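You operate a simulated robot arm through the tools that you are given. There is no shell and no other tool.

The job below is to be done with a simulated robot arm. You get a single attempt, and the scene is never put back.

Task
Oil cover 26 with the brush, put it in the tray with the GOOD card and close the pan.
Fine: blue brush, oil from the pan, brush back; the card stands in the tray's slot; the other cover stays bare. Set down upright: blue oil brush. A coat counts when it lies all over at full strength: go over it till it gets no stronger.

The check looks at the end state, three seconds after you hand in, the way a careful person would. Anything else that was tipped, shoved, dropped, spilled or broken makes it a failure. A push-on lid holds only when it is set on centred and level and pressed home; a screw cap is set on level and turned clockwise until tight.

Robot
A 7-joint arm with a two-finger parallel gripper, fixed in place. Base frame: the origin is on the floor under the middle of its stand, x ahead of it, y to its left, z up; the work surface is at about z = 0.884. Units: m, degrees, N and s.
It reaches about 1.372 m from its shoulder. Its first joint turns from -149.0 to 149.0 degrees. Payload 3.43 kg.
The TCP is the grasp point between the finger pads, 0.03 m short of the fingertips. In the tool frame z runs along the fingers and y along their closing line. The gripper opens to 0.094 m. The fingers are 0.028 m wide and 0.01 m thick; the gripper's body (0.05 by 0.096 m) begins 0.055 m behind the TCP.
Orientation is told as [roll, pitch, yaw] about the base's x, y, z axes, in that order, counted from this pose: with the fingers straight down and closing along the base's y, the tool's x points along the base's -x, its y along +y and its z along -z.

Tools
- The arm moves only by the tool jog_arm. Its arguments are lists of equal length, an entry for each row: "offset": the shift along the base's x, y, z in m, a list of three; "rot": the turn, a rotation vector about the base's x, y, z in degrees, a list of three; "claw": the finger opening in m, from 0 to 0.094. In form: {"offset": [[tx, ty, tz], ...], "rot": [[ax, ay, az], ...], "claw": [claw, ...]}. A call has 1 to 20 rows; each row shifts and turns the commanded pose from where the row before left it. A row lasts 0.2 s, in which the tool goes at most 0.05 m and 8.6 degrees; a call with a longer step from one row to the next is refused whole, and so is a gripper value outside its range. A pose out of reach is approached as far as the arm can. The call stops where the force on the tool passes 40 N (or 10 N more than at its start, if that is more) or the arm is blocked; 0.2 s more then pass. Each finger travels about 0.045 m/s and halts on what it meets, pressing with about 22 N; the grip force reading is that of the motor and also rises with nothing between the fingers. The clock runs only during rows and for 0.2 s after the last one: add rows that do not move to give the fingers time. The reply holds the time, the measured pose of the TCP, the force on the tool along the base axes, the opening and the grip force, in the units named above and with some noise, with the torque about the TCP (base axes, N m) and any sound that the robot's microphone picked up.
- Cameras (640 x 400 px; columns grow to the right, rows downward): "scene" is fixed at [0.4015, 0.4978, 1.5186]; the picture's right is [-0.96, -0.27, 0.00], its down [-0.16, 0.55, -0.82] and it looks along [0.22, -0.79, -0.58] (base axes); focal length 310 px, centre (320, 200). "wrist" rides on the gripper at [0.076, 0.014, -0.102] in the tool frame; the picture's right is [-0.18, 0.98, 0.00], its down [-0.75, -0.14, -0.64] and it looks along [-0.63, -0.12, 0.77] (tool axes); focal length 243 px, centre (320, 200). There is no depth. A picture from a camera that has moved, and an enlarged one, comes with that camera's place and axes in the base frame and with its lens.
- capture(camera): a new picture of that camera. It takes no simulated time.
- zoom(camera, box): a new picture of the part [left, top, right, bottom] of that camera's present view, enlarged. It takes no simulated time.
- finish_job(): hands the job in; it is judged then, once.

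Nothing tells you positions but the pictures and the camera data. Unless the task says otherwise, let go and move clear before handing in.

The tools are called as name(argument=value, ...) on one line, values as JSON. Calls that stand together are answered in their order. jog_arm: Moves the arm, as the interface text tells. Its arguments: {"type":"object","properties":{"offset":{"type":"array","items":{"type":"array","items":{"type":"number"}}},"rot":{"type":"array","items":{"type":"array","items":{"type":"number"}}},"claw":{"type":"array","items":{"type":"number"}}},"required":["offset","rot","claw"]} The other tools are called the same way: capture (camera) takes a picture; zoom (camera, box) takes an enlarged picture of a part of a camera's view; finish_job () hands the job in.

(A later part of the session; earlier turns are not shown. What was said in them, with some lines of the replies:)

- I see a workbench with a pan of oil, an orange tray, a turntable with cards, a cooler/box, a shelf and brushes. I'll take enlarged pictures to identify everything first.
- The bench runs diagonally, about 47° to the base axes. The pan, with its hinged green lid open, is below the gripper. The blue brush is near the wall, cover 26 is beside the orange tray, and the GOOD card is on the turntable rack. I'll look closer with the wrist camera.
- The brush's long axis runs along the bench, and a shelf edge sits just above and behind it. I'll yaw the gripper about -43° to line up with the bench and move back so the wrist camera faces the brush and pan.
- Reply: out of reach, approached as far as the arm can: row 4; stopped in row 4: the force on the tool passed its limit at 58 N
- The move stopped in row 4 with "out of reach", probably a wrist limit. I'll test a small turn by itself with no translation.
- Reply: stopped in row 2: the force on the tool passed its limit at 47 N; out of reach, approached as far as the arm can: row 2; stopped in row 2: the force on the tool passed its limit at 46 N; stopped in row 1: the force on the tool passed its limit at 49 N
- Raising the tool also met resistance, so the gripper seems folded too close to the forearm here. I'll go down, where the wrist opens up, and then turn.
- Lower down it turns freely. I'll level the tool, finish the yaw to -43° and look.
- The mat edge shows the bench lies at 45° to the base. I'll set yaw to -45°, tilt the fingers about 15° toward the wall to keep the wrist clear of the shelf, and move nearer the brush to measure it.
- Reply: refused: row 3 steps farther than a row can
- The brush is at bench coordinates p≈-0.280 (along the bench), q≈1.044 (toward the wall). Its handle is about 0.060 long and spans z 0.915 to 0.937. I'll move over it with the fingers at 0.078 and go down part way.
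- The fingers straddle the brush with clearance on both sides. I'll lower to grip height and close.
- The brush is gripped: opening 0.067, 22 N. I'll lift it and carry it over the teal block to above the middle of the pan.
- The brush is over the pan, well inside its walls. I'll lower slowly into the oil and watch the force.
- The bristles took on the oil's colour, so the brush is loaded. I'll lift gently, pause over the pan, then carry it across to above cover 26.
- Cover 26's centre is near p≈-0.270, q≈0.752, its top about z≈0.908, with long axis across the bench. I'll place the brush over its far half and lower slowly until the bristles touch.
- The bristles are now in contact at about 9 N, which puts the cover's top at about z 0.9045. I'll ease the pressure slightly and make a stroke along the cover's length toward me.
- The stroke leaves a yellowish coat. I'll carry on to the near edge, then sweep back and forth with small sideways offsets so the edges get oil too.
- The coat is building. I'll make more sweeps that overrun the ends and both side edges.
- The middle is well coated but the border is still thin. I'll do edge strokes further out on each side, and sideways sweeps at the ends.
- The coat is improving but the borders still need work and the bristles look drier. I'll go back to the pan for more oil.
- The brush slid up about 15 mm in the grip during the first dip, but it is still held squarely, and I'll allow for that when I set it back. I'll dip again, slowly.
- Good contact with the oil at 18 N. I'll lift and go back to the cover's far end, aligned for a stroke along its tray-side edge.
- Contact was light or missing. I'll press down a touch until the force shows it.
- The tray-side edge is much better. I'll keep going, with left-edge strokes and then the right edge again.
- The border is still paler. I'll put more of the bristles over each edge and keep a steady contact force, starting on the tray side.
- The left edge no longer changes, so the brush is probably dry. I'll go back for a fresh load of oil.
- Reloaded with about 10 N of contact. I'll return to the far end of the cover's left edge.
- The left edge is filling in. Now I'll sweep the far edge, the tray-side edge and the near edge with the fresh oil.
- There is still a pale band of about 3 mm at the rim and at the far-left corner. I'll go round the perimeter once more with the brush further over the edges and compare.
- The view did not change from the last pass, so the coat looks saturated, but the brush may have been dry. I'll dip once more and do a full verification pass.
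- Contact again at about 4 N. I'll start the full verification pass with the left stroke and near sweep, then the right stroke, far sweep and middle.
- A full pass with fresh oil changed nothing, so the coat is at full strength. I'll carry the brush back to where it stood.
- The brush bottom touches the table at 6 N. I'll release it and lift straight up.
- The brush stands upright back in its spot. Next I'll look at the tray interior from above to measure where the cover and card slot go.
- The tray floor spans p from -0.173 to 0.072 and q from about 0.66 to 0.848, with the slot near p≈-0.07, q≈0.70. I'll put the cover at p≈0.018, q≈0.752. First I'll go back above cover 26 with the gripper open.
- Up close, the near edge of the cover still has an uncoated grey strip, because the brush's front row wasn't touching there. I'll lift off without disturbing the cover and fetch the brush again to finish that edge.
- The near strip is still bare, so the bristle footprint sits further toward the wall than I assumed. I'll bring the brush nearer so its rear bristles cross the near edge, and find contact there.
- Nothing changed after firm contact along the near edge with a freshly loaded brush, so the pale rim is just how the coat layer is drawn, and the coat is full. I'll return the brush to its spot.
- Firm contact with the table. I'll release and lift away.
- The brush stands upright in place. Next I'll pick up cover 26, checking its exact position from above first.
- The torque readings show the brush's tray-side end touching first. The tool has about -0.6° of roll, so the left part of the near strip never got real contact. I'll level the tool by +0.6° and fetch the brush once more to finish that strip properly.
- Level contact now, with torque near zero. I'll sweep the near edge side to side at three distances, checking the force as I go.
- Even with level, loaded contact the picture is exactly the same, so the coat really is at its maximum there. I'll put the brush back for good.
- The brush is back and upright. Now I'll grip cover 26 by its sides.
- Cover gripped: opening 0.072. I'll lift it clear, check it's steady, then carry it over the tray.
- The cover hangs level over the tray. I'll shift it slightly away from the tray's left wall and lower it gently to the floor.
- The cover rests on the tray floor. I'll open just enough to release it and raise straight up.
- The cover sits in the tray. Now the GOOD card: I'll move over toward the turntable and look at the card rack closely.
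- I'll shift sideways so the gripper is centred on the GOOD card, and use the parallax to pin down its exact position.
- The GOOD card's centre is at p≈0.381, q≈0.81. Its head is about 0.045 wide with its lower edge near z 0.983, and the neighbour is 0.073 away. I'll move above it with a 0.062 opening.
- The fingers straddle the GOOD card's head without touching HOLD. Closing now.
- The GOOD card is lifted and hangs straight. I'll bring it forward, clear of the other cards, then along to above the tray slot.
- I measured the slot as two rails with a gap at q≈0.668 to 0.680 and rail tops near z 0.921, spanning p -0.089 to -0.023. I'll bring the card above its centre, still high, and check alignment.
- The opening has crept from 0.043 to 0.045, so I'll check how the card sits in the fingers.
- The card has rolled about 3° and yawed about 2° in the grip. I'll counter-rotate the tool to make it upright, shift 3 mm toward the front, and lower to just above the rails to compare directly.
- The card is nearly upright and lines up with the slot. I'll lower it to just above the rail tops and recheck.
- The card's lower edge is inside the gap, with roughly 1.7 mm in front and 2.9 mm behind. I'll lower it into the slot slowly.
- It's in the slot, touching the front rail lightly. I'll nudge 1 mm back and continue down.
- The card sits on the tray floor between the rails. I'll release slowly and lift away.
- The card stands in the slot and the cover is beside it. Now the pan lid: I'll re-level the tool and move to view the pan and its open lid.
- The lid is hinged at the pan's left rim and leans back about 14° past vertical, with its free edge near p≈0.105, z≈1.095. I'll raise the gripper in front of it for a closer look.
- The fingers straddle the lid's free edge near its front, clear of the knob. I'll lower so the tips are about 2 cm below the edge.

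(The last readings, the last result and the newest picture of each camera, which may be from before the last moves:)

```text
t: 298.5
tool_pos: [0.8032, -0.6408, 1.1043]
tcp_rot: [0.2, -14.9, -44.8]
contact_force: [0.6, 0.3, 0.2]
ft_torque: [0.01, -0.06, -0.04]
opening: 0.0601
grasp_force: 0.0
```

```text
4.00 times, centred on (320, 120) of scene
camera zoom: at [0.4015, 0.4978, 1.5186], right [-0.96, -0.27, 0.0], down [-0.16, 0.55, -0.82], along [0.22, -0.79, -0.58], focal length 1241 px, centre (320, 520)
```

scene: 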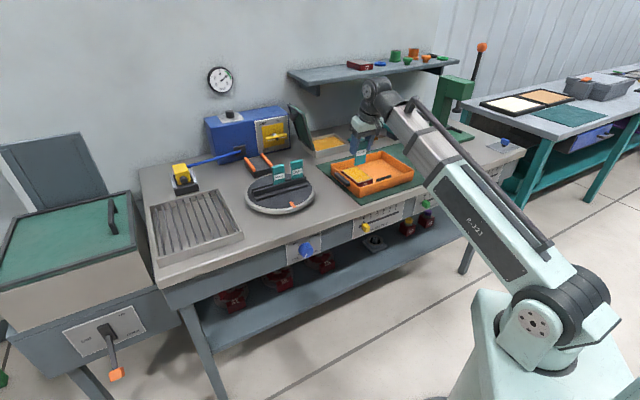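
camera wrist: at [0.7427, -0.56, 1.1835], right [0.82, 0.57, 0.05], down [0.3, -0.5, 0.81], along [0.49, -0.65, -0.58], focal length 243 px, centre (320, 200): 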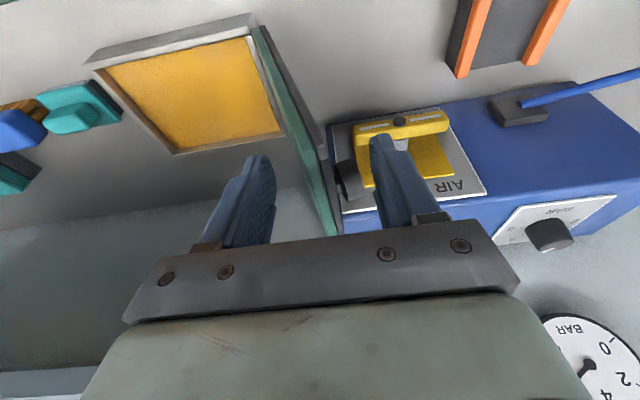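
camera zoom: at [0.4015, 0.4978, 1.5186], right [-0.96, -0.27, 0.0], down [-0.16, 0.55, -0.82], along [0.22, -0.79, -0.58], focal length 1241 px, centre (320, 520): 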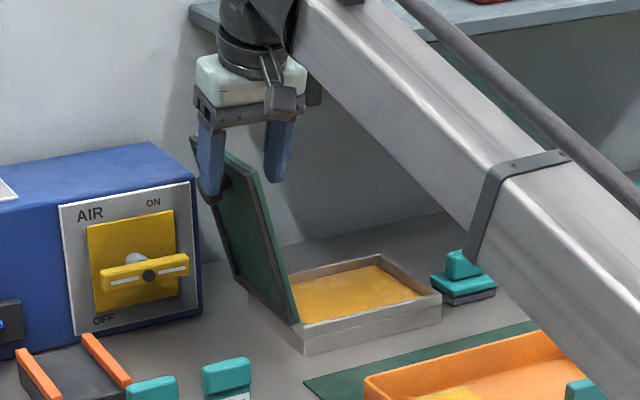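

jog_arm(offset=[[0, 0, 0], [-0.00707, -0.00707, 0], [-0.00707, -0.00707, 0], [-0.00707, -0.00707, 0], [-0.00707, -0.00707, 0], [0, 0, 0]], rot=[[0, 0, 0], [0, 0, 0], [0, 0, 0], [0, 0, 0], [0, 0, 0], [0, 0, 0]], claw=[0.052, 0.045, 0.045, 0.045, 0.045, 0.045])

capture(camera="wrist")

zoom(camera="scene", box=[270, 70, 370, 170])

```text
t: 300.0
tool_pos: [0.7767, -0.6677, 1.1072]
tcp_rot: [0.2, -15.3, -44.8]
contact_force: [-0.1, 3.7, 10.1]
ft_torque: [0.28, -0.12, 0.07]
opening: 0.0464
grasp_force: 1.8
stopped in row 6: the force on the tool passed its limit at 41 N (the readings are from after the stop); the commanded pose is now the measured one
```

```text
taken
camera wrist: at [0.7154, -0.5876, 1.1872], right [0.82, 0.57, 0.05], down [0.29, -0.5, 0.82], along [0.49, -0.65, -0.57], focal length 243 px, centre (320, 200)
```

wrist: 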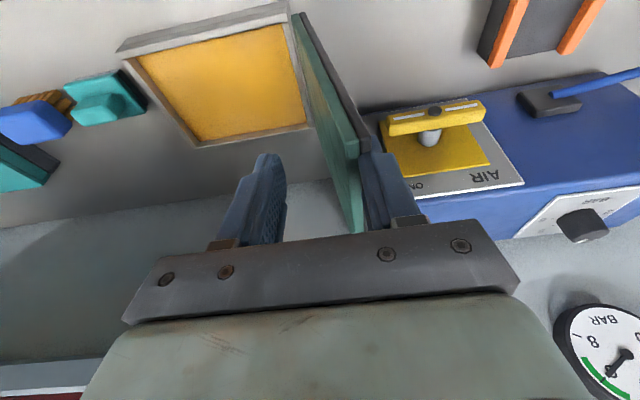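

```text
4.00 times, centred on (320, 120) of scene
camera zoom: at [0.4015, 0.4978, 1.5186], right [-0.96, -0.27, 0.0], down [-0.16, 0.55, -0.82], along [0.22, -0.79, -0.58], focal length 1241 px, centre (320, 520)
```

zoom: 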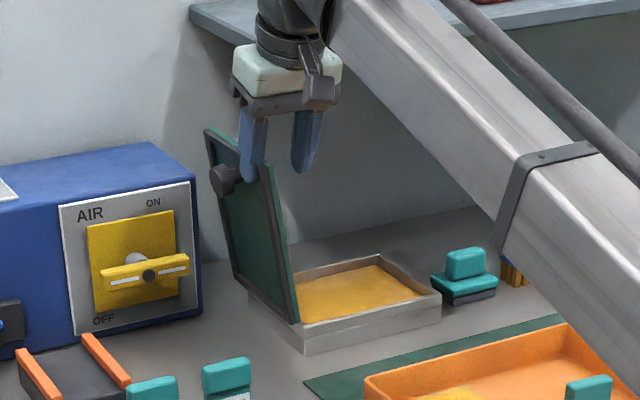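

The lid moves but with resistance, and the push hit the force limit. I'll continue more slowly, following the lid's arc.

jog_arm(offset=[[0, 0, 0], [-0.0014, -0.0014, 0], [-0.0014, -0.0014, 0], [-0.0014, -0.0014, 0], [-0.0014, -0.0014, 0], [0, 0, 0]], rot=[[0, 0, 0], [0, 0, 0], [0, 0, 0], [0, 0, 0], [0, 0, 0], [0, 0, 0]], claw=[0.045, 0.045, 0.045, 0.045, 0.045, 0.045])

zoom(camera="scene", box=[290, 80, 350, 140])

```text
t: 301.4
tool_pos: [0.7712, -0.6743, 1.1097]
tcp_rot: [0.1, -15.5, -44.9]
contact_force: [5.1, 3.7, 36.2]
ft_torque: [0.94, -0.34, 0.05]
opening: 0.0485
grasp_force: 3.5
```

```text
6.67 times, centred on (320, 110) of scene
camera zoom: at [0.4015, 0.4978, 1.5186], right [-0.96, -0.27, 0.0], down [-0.16, 0.55, -0.82], along [0.22, -0.79, -0.58], focal length 2068 px, centre (320, 800)
```

zoom: 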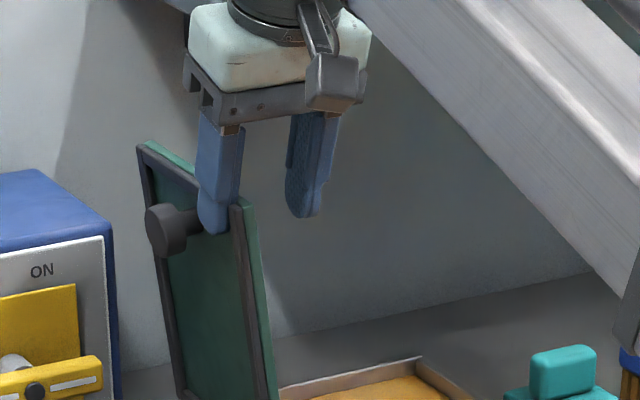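

The fingertip is resting on the knob's stem, which explains the upward force. I'll raise slightly, move toward the lid's front corner away from the knob, and try again.

jog_arm(offset=[[0.002, 0.002, 0.01], [0.002, 0.002, 0.02], [-0.006, 0.006, 0], [-0.006, 0.006, 0], [0, 0, 0]], rot=[[0, 0, 0], [0, 0, 0], [0, 0, 0], [0, 0, 0], [0, 0, 0]], claw=[0.05, 0.055, 0.06, 0.06, 0.06])

capture(camera="wrist")

zoom(camera="scene", box=[290, 80, 350, 140])

```text
t: 302.6
tool_pos: [0.7625, -0.6584, 1.1364]
tcp_rot: [0.3, -15.2, -44.8]
contact_force: [0.6, 0.2, -0.4]
ft_torque: [0.0, -0.01, 0.0]
opening: 0.06
grasp_force: 0.1
```

```text
taken
camera wrist: at [0.7016, -0.5781, 1.2154], right [0.82, 0.57, 0.05], down [0.3, -0.5, 0.82], along [0.49, -0.65, -0.57], focal length 243 px, centre (320, 200)
```

wrist: 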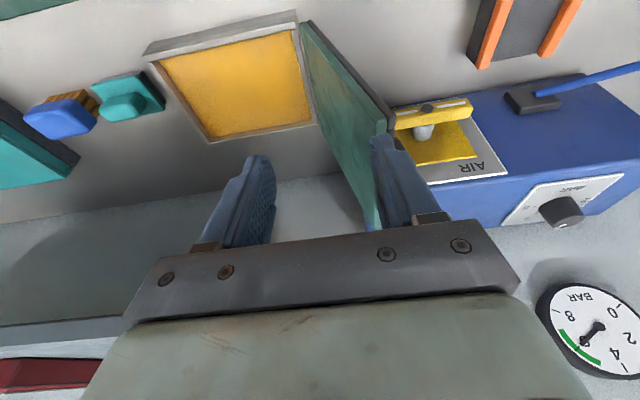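

```text
6.67 times, centred on (320, 110) of scene
camera zoom: at [0.4015, 0.4978, 1.5186], right [-0.96, -0.27, 0.0], down [-0.16, 0.55, -0.82], along [0.22, -0.79, -0.58], focal length 2068 px, centre (320, 800)
```

zoom: 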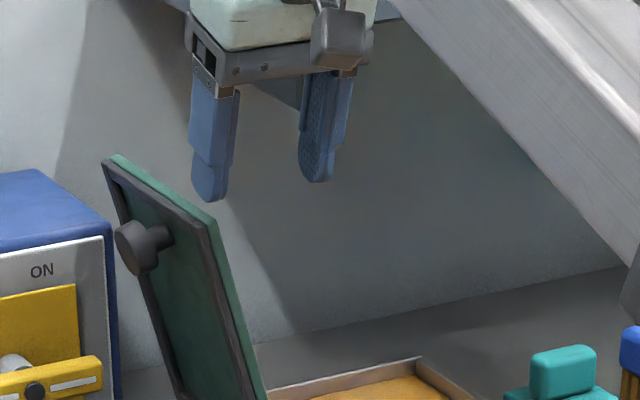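

jog_arm(offset=[[0.01, 0.01, 0], [0.01, 0.01, 0], [0.0093, 0.0107, 0], [0, 0, -0.015], [0, 0, -0.013], [0, 0, 0]], rot=[[0, 0, 0], [0, 0, 0], [0, 0, 0], [0, 0, 0], [0, 0, 0], [0, 0, 0]], claw=[0.06, 0.06, 0.06, 0.06, 0.06, 0.06])

zoom(camera="scene", box=[290, 80, 350, 140])

zoom(camera="wrist", box=[240, 20, 440, 240])

```text
t: 304.0
tool_pos: [0.7927, -0.627, 1.1077]
tcp_rot: [0.2, -15.2, -44.8]
contact_force: [-0.4, 0.3, -0.2]
ft_torque: [0.01, 0.01, 0.04]
opening: 0.0597
grasp_force: 0.0
```

```text
6.67 times, centred on (320, 110) of scene
camera zoom: at [0.4015, 0.4978, 1.5186], right [-0.96, -0.27, 0.0], down [-0.16, 0.55, -0.82], along [0.22, -0.79, -0.58], focal length 2068 px, centre (320, 800)
```

zoom: 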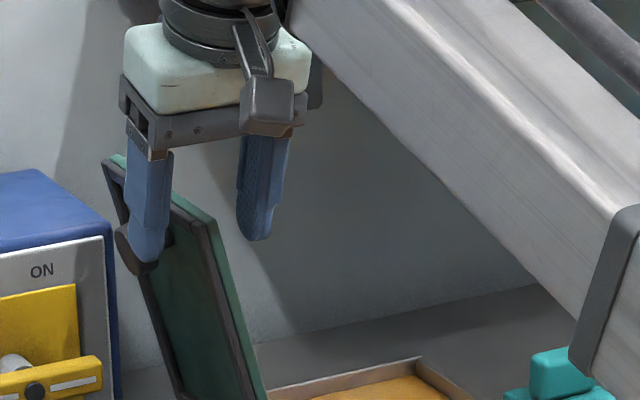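

```text
1.82 times, centred on (340, 130) of wrist
camera zoom: at [0.7313, -0.5469, 1.1874], right [0.82, 0.57, 0.05], down [0.3, -0.5, 0.82], along [0.49, -0.65, -0.57], focal length 441 px, centre (284, 327)
```

zoom: 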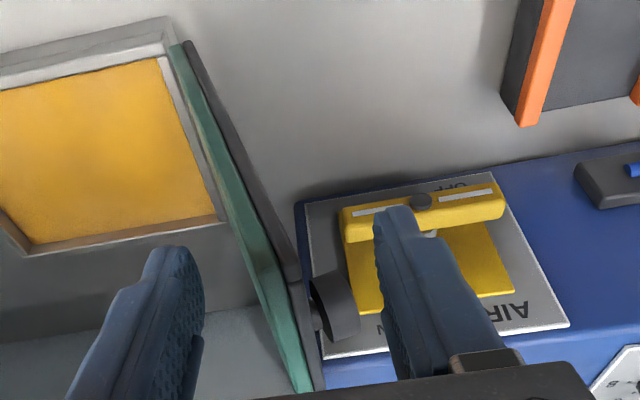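

jog_arm(offset=[[-0.0035, -0.0035, 0], [-0.0035, -0.0035, 0], [-0.0035, -0.0035, 0], [-0.0035, -0.0035, 0], [-0.0035, -0.0035, 0], [-0.0035, -0.0035, 0], [-0.0035, -0.0035, 0], [-0.0035, -0.0035, 0], [0, 0, 0]], rot=[[0, 0, 0], [0, 0, 0], [0, 0, 0], [0, 0, 0], [0, 0, 0], [0, 0, 0], [0, 0, 0], [0, 0, 0], [0, 0, 0]], claw=[0.058, 0.056, 0.054, 0.052, 0.05, 0.05, 0.05, 0.05, 0.05])

zoom(camera="scene", box=[290, 80, 350, 140])

```text
t: 306.0
tool_pos: [0.7638, -0.6547, 1.1087]
tcp_rot: [0.3, -15.2, -44.8]
contact_force: [-0.2, 0.7, -1.3]
ft_torque: [-0.02, 0.01, 0.01]
opening: 0.0505
grasp_force: 0.8
```

```text
6.67 times, centred on (320, 110) of scene
camera zoom: at [0.4015, 0.4978, 1.5186], right [-0.96, -0.27, 0.0], down [-0.16, 0.55, -0.82], along [0.22, -0.79, -0.58], focal length 2068 px, centre (320, 800)
```

zoom: 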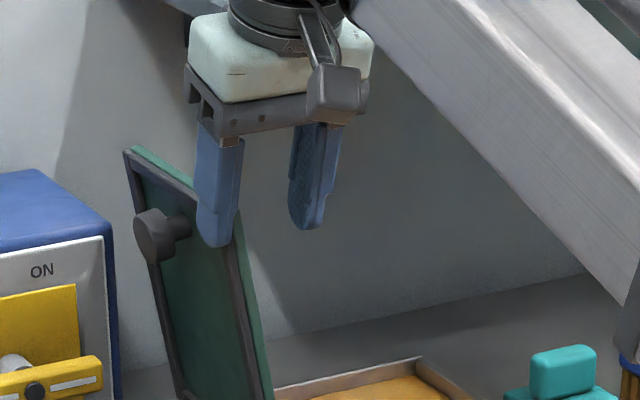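

The lid now moves freely with little force. I'll keep pushing past vertical.

jog_arm(offset=[[-0.0035, -0.0035, 0], [-0.0035, -0.0035, 0], [-0.0035, -0.0035, 0], [-0.0035, -0.0035, 0], [-0.0035, -0.0035, 0], [-0.0035, -0.0035, 0], [-0.0035, -0.0035, 0], [-0.0035, -0.0035, 0], [0, 0, 0]], rot=[[0, 0, 0], [0, 0, 0], [0, 0, 0], [0, 0, 0], [0, 0, 0], [0, 0, 0], [0, 0, 0], [0, 0, 0], [0, 0, 0]], claw=[0.05, 0.05, 0.05, 0.05, 0.05, 0.05, 0.05, 0.05, 0.05])

zoom(camera="scene", box=[290, 80, 360, 150])

capture(camera="wrist")

```text
t: 308.0
tool_pos: [0.7367, -0.6856, 1.1077]
tcp_rot: [0.2, -15.1, -44.8]
contact_force: [0.1, 1.2, 0.5]
ft_torque: [-0.01, 0.03, 0.03]
opening: 0.0499
grasp_force: 0.0
```

```text
5.71 times, centred on (325, 115) of scene
camera zoom: at [0.4015, 0.4978, 1.5186], right [-0.96, -0.27, 0.0], down [-0.16, 0.55, -0.82], along [0.22, -0.79, -0.58], focal length 1772 px, centre (291, 686)
```

zoom: 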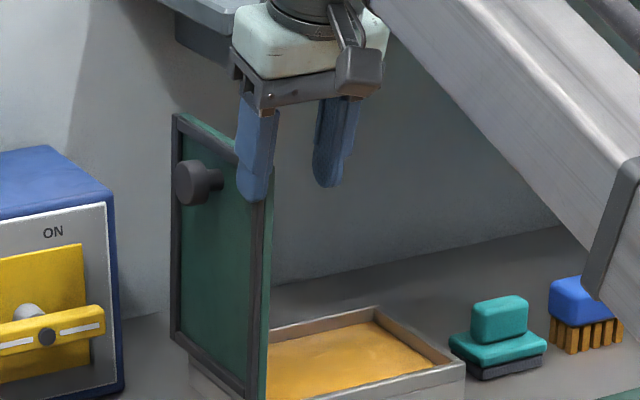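

```text
taken
camera wrist: at [0.675, -0.6038, 1.1878], right [0.82, 0.57, 0.05], down [0.3, -0.5, 0.82], along [0.49, -0.65, -0.57], focal length 243 px, centre (320, 200)
```

wrist: 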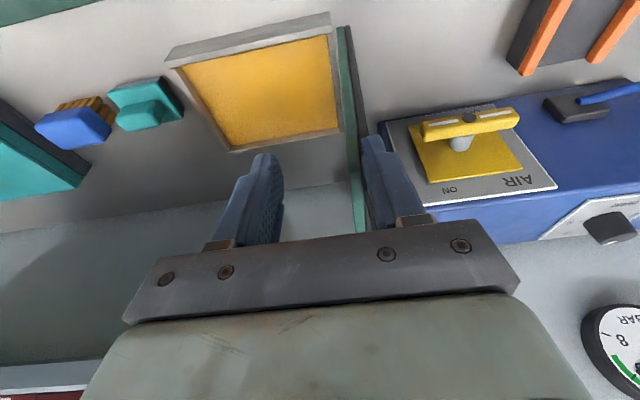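

jog_arm(offset=[[-0.0028, -0.0028, 0], [-0.0028, -0.0028, 0], [-0.0028, -0.0028, 0], [-0.0028, -0.0028, 0], [-0.0028, -0.0028, 0], [-0.0028, -0.0028, 0], [0, 0, 0], [0, 0, 0]], rot=[[0, 0, 0], [0, 0, 0], [0, 0, 0], [0, 0, 0], [0, 0, 0], [0, 0, 0], [0, 0, 0], [0, 0, 0]], claw=[0.05, 0.05, 0.05, 0.05, 0.05, 0.05, 0.05, 0.05])

zoom(camera="scene", box=[290, 80, 360, 150])

capture(camera="wrist")

```text
t: 309.8
tool_pos: [0.7195, -0.7004, 1.1084]
tcp_rot: [0.2, -15.1, -44.7]
contact_force: [0.5, -0.9, 1.4]
ft_torque: [-0.03, -0.01, -0.01]
opening: 0.0501
grasp_force: 0.1
```

```text
5.71 times, centred on (325, 115) of scene
camera zoom: at [0.4015, 0.4978, 1.5186], right [-0.96, -0.27, 0.0], down [-0.16, 0.55, -0.82], along [0.22, -0.79, -0.58], focal length 1772 px, centre (291, 686)
```

zoom: 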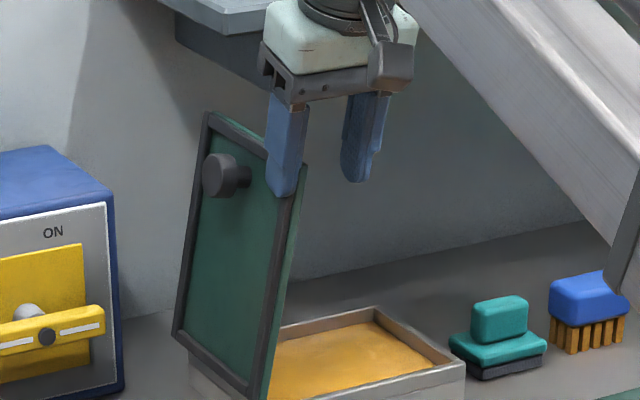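

```text
taken
camera wrist: at [0.6583, -0.62, 1.1876], right [0.82, 0.57, 0.05], down [0.3, -0.5, 0.82], along [0.49, -0.65, -0.57], focal length 243 px, centre (320, 200)
```

wrist: 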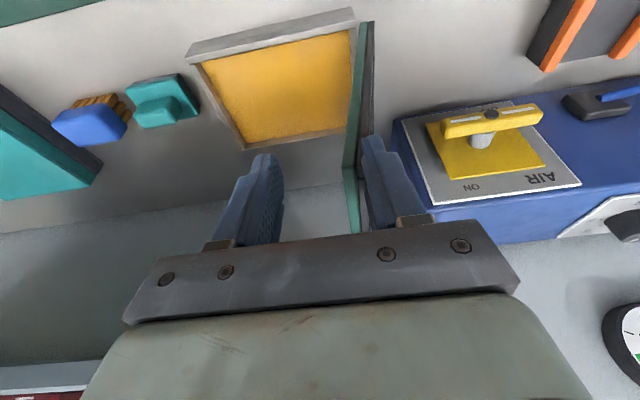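

The lid is past vertical and stays put, so the hinge holds by friction and I can push it down under control. I'll lift the fingers out, close them, and press on the lid's outer face following its arc.

jog_arm(offset=[[0.001, 0.001, 0.02], [0, 0, 0.02], [0.01, 0.01, 0.002], [0.01, 0.01, 0], [0.01, 0.01, 0], [0.009, 0.009, 0], [0, 0, 0]], rot=[[0, 0, 0], [0, 0, 0], [0, 0, 0], [0, 0, 0], [0, 0, 0], [0, 0, 0], [0, 0, 0]], claw=[0.052, 0.054, 0.04, 0.02, 0, 0, 0])

zoom(camera="scene", box=[290, 80, 360, 150])

capture(camera="wrist")

```text
t: 311.4
tool_pos: [0.759, -0.6616, 1.1508]
tcp_rot: [0.1, -15.2, -44.8]
contact_force: [0.6, -0.3, 0.1]
ft_torque: [-0.03, 0.01, 0.0]
opening: 0.0
grasp_force: 21.9
```

```text
5.71 times, centred on (325, 115) of scene
camera zoom: at [0.4015, 0.4978, 1.5186], right [-0.96, -0.27, 0.0], down [-0.16, 0.55, -0.82], along [0.22, -0.79, -0.58], focal length 1772 px, centre (291, 686)
```

zoom: 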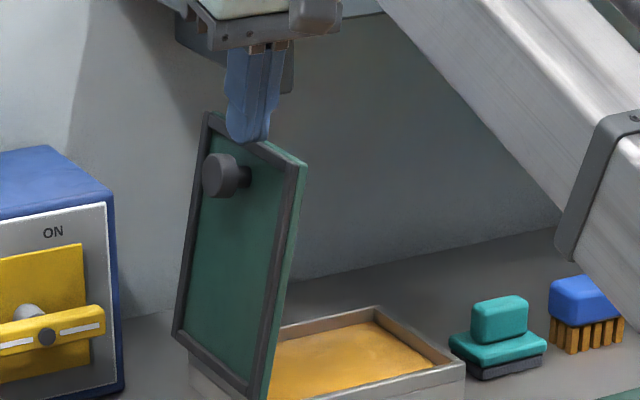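

```text
taken
camera wrist: at [0.6985, -0.5804, 1.2298], right [0.82, 0.57, 0.05], down [0.3, -0.5, 0.82], along [0.49, -0.65, -0.57], focal length 243 px, centre (320, 200)
```

wrist: 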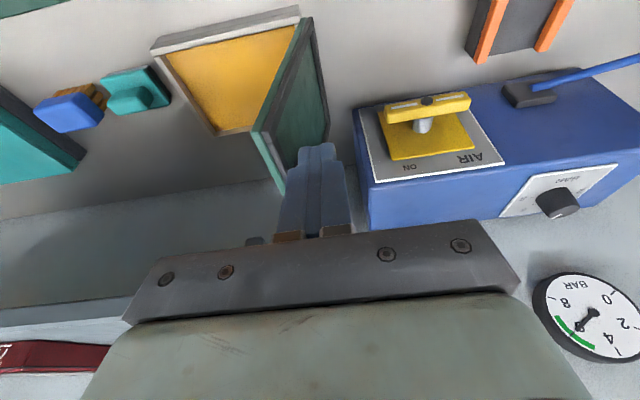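

The lid stays where I leave it. I'll bring the closed fingertips down outside it and push along the arc in small steps.

jog_arm(offset=[[0, 0, -0.019], [0, 0, -0.019], [0, 0, -0.019], [-0.0071, -0.0071, 0], [-0.0092, -0.0092, -0.0018], [-0.0091, -0.0091, -0.0029], [-0.0088, -0.0088, -0.0041], [-0.0086, -0.0086, -0.005], [0, 0, 0]], rot=[[0, 0, 0], [0, 0, 0], [0, 0, 0], [0, 0, 0], [0, 0, 0], [0, 0, 0], [0, 0, 0], [0, 0, 0], [0, 0, 0]], claw=[0, 0, 0, 0, 0, 0, 0, 0, 0])

zoom(camera="scene", box=[290, 80, 360, 150])

capture(camera="wrist")

```text
t: 313.4
tool_pos: [0.7166, -0.7047, 1.079]
tcp_rot: [0.3, -15.3, -44.8]
contact_force: [0.7, -0.6, 0.5]
ft_torque: [-0.02, -0.01, 0.03]
opening: 0.0
grasp_force: 22.1
```

```text
5.71 times, centred on (325, 115) of scene
camera zoom: at [0.4015, 0.4978, 1.5186], right [-0.96, -0.27, 0.0], down [-0.16, 0.55, -0.82], along [0.22, -0.79, -0.58], focal length 1772 px, centre (291, 686)
```

zoom: 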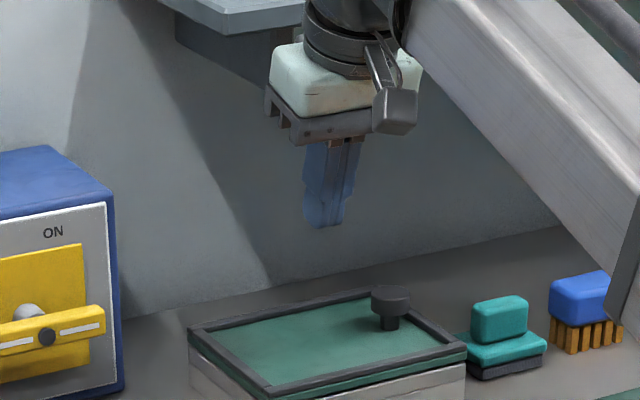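

```text
taken
camera wrist: at [0.6555, -0.6238, 1.1586], right [0.82, 0.57, 0.05], down [0.3, -0.5, 0.82], along [0.49, -0.65, -0.57], focal length 243 px, centre (320, 200)
```

wrist: 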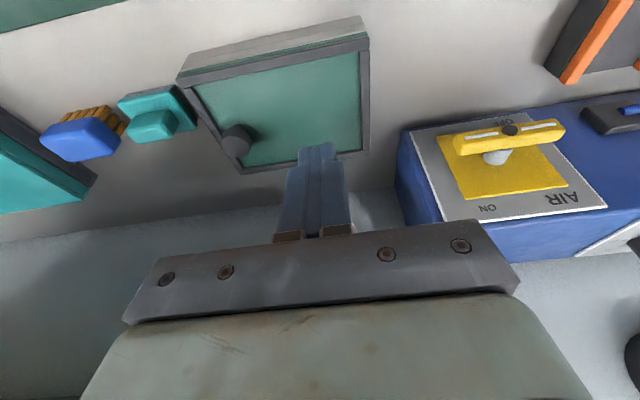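

The lid has swung shut. I'll check that it sits flush on the pan.

zoom(camera="wrist", box=[160, 0, 400, 190])

zoom(camera="scene", box=[300, 120, 370, 165])

```text
2.11 times, centred on (280, 95) of wrist
camera zoom: at [0.6555, -0.6238, 1.1586], right [0.82, 0.57, 0.05], down [0.3, -0.5, 0.82], along [0.49, -0.65, -0.57], focal length 511 px, centre (404, 421)
```

zoom: 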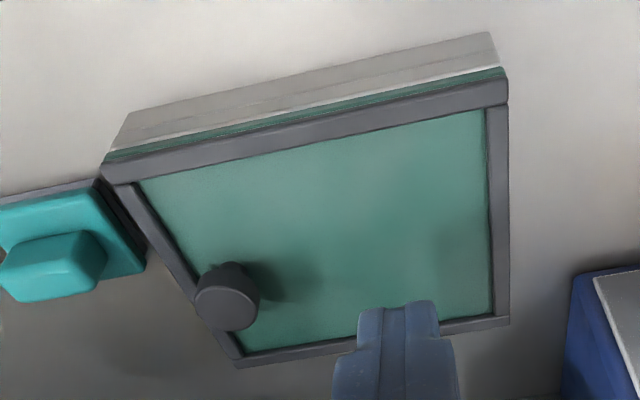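

```text
8.89 times, centred on (335, 142) of scene
camera zoom: at [0.4015, 0.4978, 1.5186], right [-0.96, -0.27, 0.0], down [-0.16, 0.55, -0.82], along [0.22, -0.79, -0.58], focal length 2757 px, centre (187, 711)
```

zoom: 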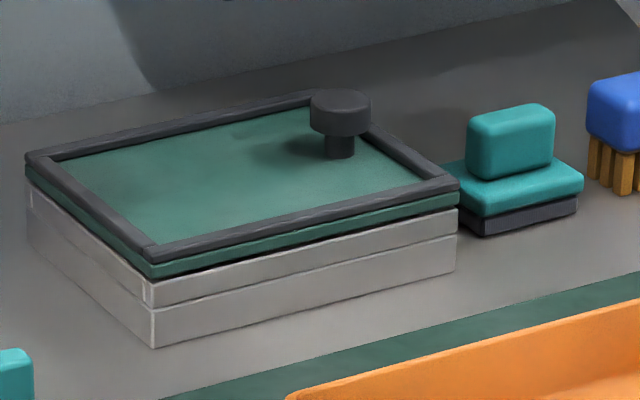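

There's a thin gap toward the free edge. I'll press the lid's free-edge corner down gently with the closed fingertips.

jog_arm(offset=[[-0.0238, -0.0271, 0], [-0.0238, -0.0271, 0], [-0.0238, -0.0271, 0], [0, 0, -0.03], [0, 0, -0.03], [0, 0, -0.025], [0, 0, -0.01], [0, 0, 0]], rot=[[0, 0, 0], [0, 0, 0], [0, 0, 0], [0, 0, 0], [0, 0, 0], [0, 0, 0], [0, 0, 0], [0, 0, 0]], claw=[0, 0, 0, 0, 0, 0, 0, 0])

capture(camera="wrist")

zoom(camera="scene", box=[300, 100, 370, 165])

```text
t: 315.2
tool_pos: [0.6454, -0.784, 0.9831]
tcp_rot: [0.2, -15.2, -44.8]
contact_force: [-0.4, 0.5, -0.5]
ft_torque: [-0.01, 0.04, -0.01]
opening: 0.0001
grasp_force: 22.1
```

```text
taken
camera wrist: at [0.5845, -0.7043, 1.0634], right [0.82, 0.57, 0.05], down [0.3, -0.5, 0.82], along [0.49, -0.65, -0.57], focal length 243 px, centre (320, 200)
```

wrist: 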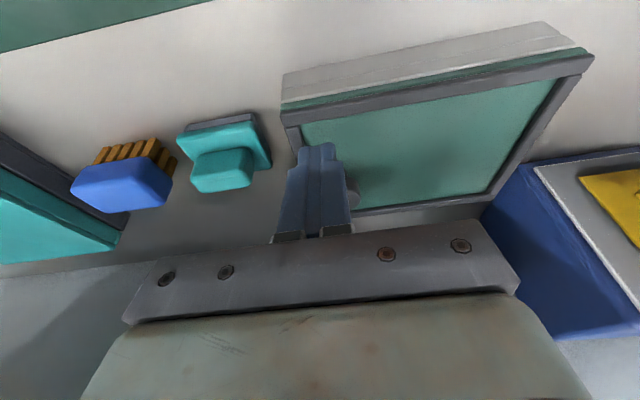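

```text
6.15 times, centred on (335, 132) of scene
camera zoom: at [0.4015, 0.4978, 1.5186], right [-0.96, -0.27, 0.0], down [-0.16, 0.55, -0.82], along [0.22, -0.79, -0.58], focal length 1909 px, centre (228, 615)
```

zoom: 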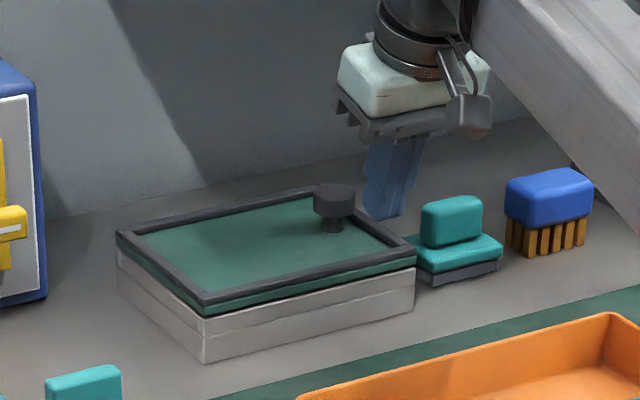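

jog_arm(offset=[[-0.0035, -0.0035, -0.006], [0, 0, -0.004], [0, 0, 0]], rot=[[0, 0, 0], [0, 0, 0], [0, 0, 0]], claw=[0, 0, 0])

jog_arm(offset=[[0, 0, -0.003], [0, 0, 0]], rot=[[0, 0, 0], [0, 0, 0]], claw=[0, 0])

jog_arm(offset=[[0, 0, -0.003], [0, 0, 0]], rot=[[0, 0, 0], [0, 0, 0]], claw=[0, 0])

jog_arm(offset=[[0, 0, -0.002], [0, 0, 0]], rot=[[0, 0, 0], [0, 0, 0]], claw=[0, 0])

```text
t: 316.0
tool_pos: [0.6405, -0.7896, 0.9742]
tcp_rot: [0.2, -15.2, -44.9]
contact_force: [0.4, -0.7, -0.1]
ft_torque: [0.0, -0.05, -0.04]
opening: 0.0002
grasp_force: 21.9
```

```text
t: 316.6
tool_pos: [0.6424, -0.7893, 0.9721]
tcp_rot: [0.2, -15.2, -44.9]
contact_force: [1.2, -0.2, -0.1]
ft_torque: [0.01, 0.0, 0.0]
opening: 0.0
grasp_force: 22.4
```

```text
t: 317.2
tool_pos: [0.6412, -0.788, 0.969]
tcp_rot: [0.3, -15.2, -44.9]
contact_force: [0.7, -0.8, -0.7]
ft_torque: [0.0, 0.0, -0.02]
opening: 0.0
grasp_force: 22.4
```

```text
t: 317.8
tool_pos: [0.6412, -0.7873, 0.9661]
tcp_rot: [0.2, -15.2, -44.8]
contact_force: [0.5, -0.3, 0.0]
ft_torque: [0.0, 0.01, -0.01]
opening: 0.0001
grasp_force: 21.9
```

jog_arm(offset=[[0, 0, -0.002], [0, 0, 0]], rot=[[0, 0, 0], [0, 0, 0]], claw=[0, 0])

jog_arm(offset=[[0, 0, -0.002], [0, 0, 0]], rot=[[0, 0, 0], [0, 0, 0]], claw=[0, 0])

jog_arm(offset=[[0, 0, -0.002], [0, 0, 0]], rot=[[0, 0, 0], [0, 0, 0]], claw=[0, 0])

zoom(camera="scene", box=[300, 110, 370, 165])

```text
t: 318.4
tool_pos: [0.6428, -0.7888, 0.9638]
tcp_rot: [0.2, -15.2, -44.8]
contact_force: [0.2, 0.3, -0.1]
ft_torque: [0.03, 0.01, 0.01]
opening: 0.0001
grasp_force: 21.9
```

```text
t: 319.0
tool_pos: [0.642, -0.7891, 0.9626]
tcp_rot: [0.2, -15.2, -44.9]
contact_force: [-0.2, 1.2, 0.5]
ft_torque: [0.0, -0.03, 0.0]
opening: 0.0
grasp_force: 22.2
```

```text
t: 319.6
tool_pos: [0.6407, -0.7873, 0.9609]
tcp_rot: [0.2, -15.1, -44.7]
contact_force: [0.0, 0.7, 0.0]
ft_torque: [0.02, -0.02, 0.02]
opening: 0.0001
grasp_force: 22.4
```

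```text
7.27 times, centred on (335, 138) of scene
camera zoom: at [0.4015, 0.4978, 1.5186], right [-0.96, -0.27, 0.0], down [-0.16, 0.55, -0.82], along [0.22, -0.79, -0.58], focal length 2256 px, centre (211, 654)
```

zoom: 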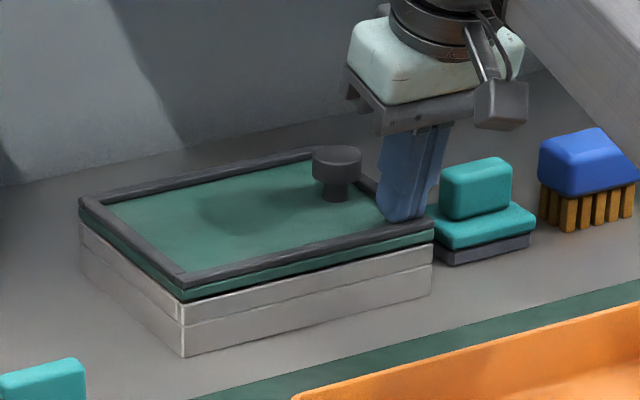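

jog_arm(offset=[[0, 0, -0.002], [0, 0, 0]], rot=[[0, 0, 0], [0, 0, 0]], claw=[0, 0])

jog_arm(offset=[[0, 0, -0.002], [0, 0, 0]], rot=[[0, 0, 0], [0, 0, 0]], claw=[0, 0])

jog_arm(offset=[[0, 0, -0.002], [0, 0, 0]], rot=[[0, 0, 0], [0, 0, 0]], claw=[0, 0])

```text
t: 320.2
tool_pos: [0.6421, -0.7874, 0.9577]
tcp_rot: [0.2, -15.3, -44.7]
contact_force: [0.4, 0.4, -0.1]
ft_torque: [-0.03, -0.01, 0.02]
opening: 0.0001
grasp_force: 22.2
```

```text
t: 320.8
tool_pos: [0.6406, -0.788, 0.959]
tcp_rot: [0.2, -15.3, -44.8]
contact_force: [-1.6, 0.5, 17.2]
ft_torque: [0.12, 0.13, 0.03]
opening: 0.0
grasp_force: 22.5
```

```text
t: 321.4
tool_pos: [0.6419, -0.7892, 0.9581]
tcp_rot: [0.2, -15.4, -44.8]
contact_force: [-1.5, 0.0, 39.2]
ft_torque: [0.18, 0.2, 0.03]
opening: 0.0
grasp_force: 22.1
```

The lid is solid under 39 N, so it's fully closed. I'll retract upward and inspect the whole scene.

jog_arm(offset=[[0, 0, 0.005], [0, 0, 0.02], [0, 0, 0.03], [0, 0, 0.03], [-0.015, 0.02, 0.02], [-0.02, 0.02, 0], [-0.02, 0.02, 0], [-0.02, 0.02, 0], [0, 0, 0]], rot=[[0, 0, 0], [0, 0, 0], [0, 0, 0], [0, 0, 0], [0, 0, 0], [0, 0, 0], [0, 0, 0], [0, 0, 0], [0, 0, 0]], claw=[0, 0, 0, 0, 0, 0, 0, 0, 0])

capture(camera="scene")

capture(camera="wrist")

zoom(camera="scene", box=[300, 110, 400, 170])

zoom(camera="scene", box=[320, 140, 440, 205])

```text
t: 323.4
tool_pos: [0.5661, -0.7077, 1.0604]
tcp_rot: [0.2, -15.1, -44.8]
contact_force: [-0.2, -0.5, 0.9]
ft_torque: [0.0, 0.01, -0.04]
opening: 0.0003
grasp_force: 22.3
```

```text
taken
```

scene: 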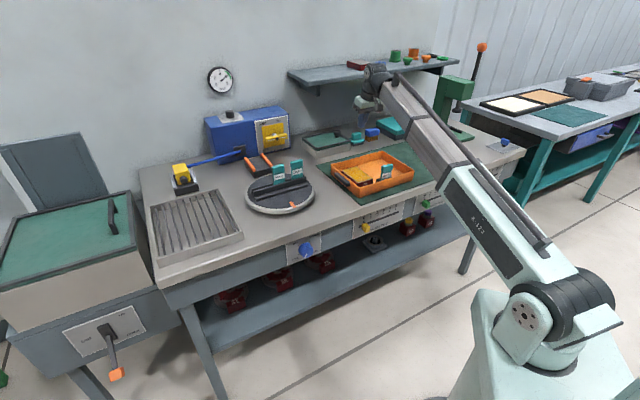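

```text
taken
camera wrist: at [0.5051, -0.627, 1.1393], right [0.82, 0.57, 0.05], down [0.3, -0.5, 0.82], along [0.49, -0.65, -0.58], focal length 243 px, centre (320, 200)
```

wrist: 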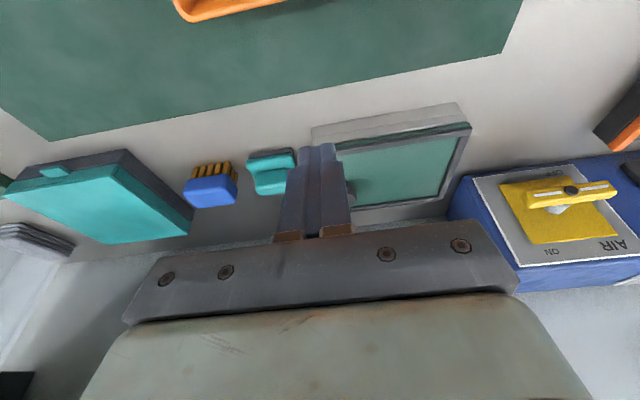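

```text
6.40 times, centred on (350, 140) of scene
camera zoom: at [0.4015, 0.4978, 1.5186], right [-0.96, -0.27, 0.0], down [-0.16, 0.55, -0.82], along [0.22, -0.79, -0.58], focal length 1985 px, centre (128, 584)
```

zoom: 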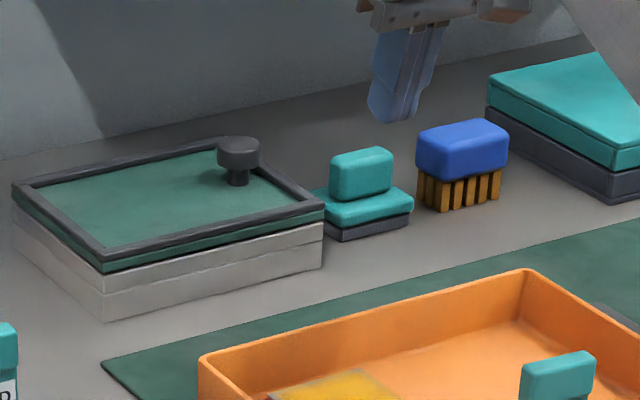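

```text
5.33 times, centred on (380, 172) of scene
camera zoom: at [0.4015, 0.4978, 1.5186], right [-0.96, -0.27, 0.0], down [-0.16, 0.55, -0.82], along [0.22, -0.79, -0.58], focal length 1654 px, centre (0, 347)
```

zoom: 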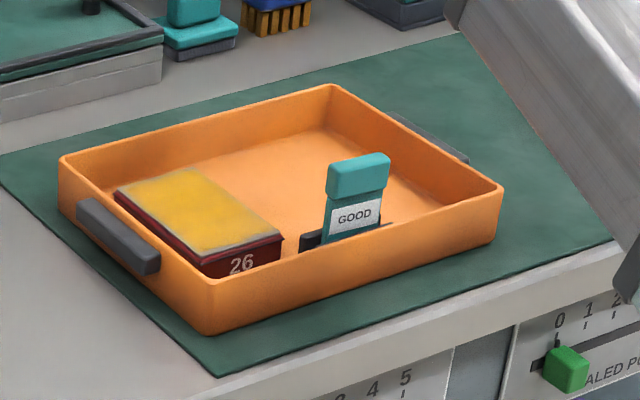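

The lid is flush, the brush upright, and the cover and GOOD card are in the tray. I'll move the arm aside to check cover 57 and the mat before handing in.

jog_arm(offset=[[0.02, 0.02, 0], [0.025, 0.025, 0], [0.025, 0.025, 0], [0.025, 0.025, 0], [0.025, 0.025, 0], [0.025, 0.025, 0], [0.02, 0.02, 0], [0, 0, 0]], rot=[[0, 0, 0], [0, 0, 0], [0, 0, 0], [0, 0, 0], [0, 0, 0], [0, 0, 0], [0, 0, 0], [0, 0, 0]], claw=[0, 0, 0, 0, 0.02, 0.04, 0.05, 0.05])

capture(camera="scene")

zoom(camera="scene", box=[360, 110, 480, 200])

zoom(camera="scene", box=[340, 150, 420, 200])

```text
t: 325.2
tool_pos: [0.7323, -0.5433, 1.0603]
tcp_rot: [0.2, -15.2, -44.8]
contact_force: [-0.5, -0.2, -0.6]
ft_torque: [0.0, -0.01, 0.0]
opening: 0.0503
grasp_force: 0.0
```

```text
taken
```

scene: 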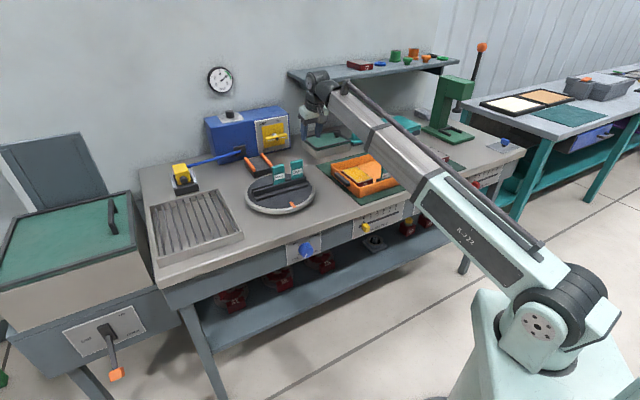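

```text
4.44 times, centred on (420, 155) of scene
camera zoom: at [0.4015, 0.4978, 1.5186], right [-0.96, -0.27, 0.0], down [-0.16, 0.55, -0.82], along [0.22, -0.79, -0.58], focal length 1379 px, centre (-124, 400)
```

zoom: 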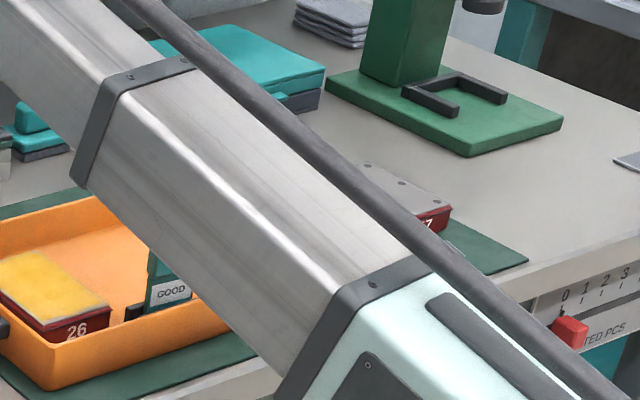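

```text
8.00 times, centred on (380, 175) of scene
camera zoom: at [0.4015, 0.4978, 1.5186], right [-0.96, -0.27, 0.0], down [-0.16, 0.55, -0.82], along [0.22, -0.79, -0.58], focal length 2482 px, centre (-160, 400)
```

zoom: 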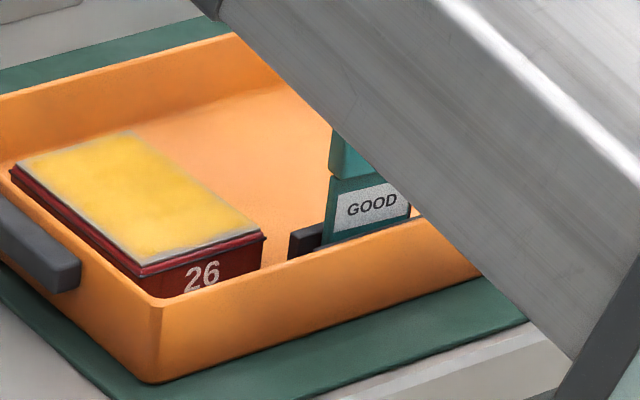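

Everything is in place: cover 26 is oiled and in the tray, the GOOD card stands in the slot, and cover 57 is bare. The brush is upright back in its spot, the pan is closed, and the gripper is empty and clear. I'm handing the job in.

finish_job()

```text
The job is handed in.
```

I oiled cover 26 and put it in the tray with the GOOD card. The pan is closed and the job is handed in; no verdict has come back yet.

- **Cover 26:** it is coated over its top and sits in the orange tray. I loaded the brush several times and went over it until further passes made no visible difference. A thin pale band still shows along the near edge. I took it as how the coat is drawn, because freshly oiled, level passes over it changed nothing. It is the part I'm least sure of.
- **GOOD card:** it stands in the tray's slot, turned a few degrees.
- **Blue brush:** it is upright, back within a few millimetres of where it stood.
- **Pan:** the lid is down and was firm when I pressed it, at about 39 N.
- **Cover 57:** it is still bare and was not moved.

While closing the lid, a fingertip caught the knob and the push hit the force limit once. I backed off and pushed from the front corner instead. The lid then swung shut on its own over the last part of its travel.
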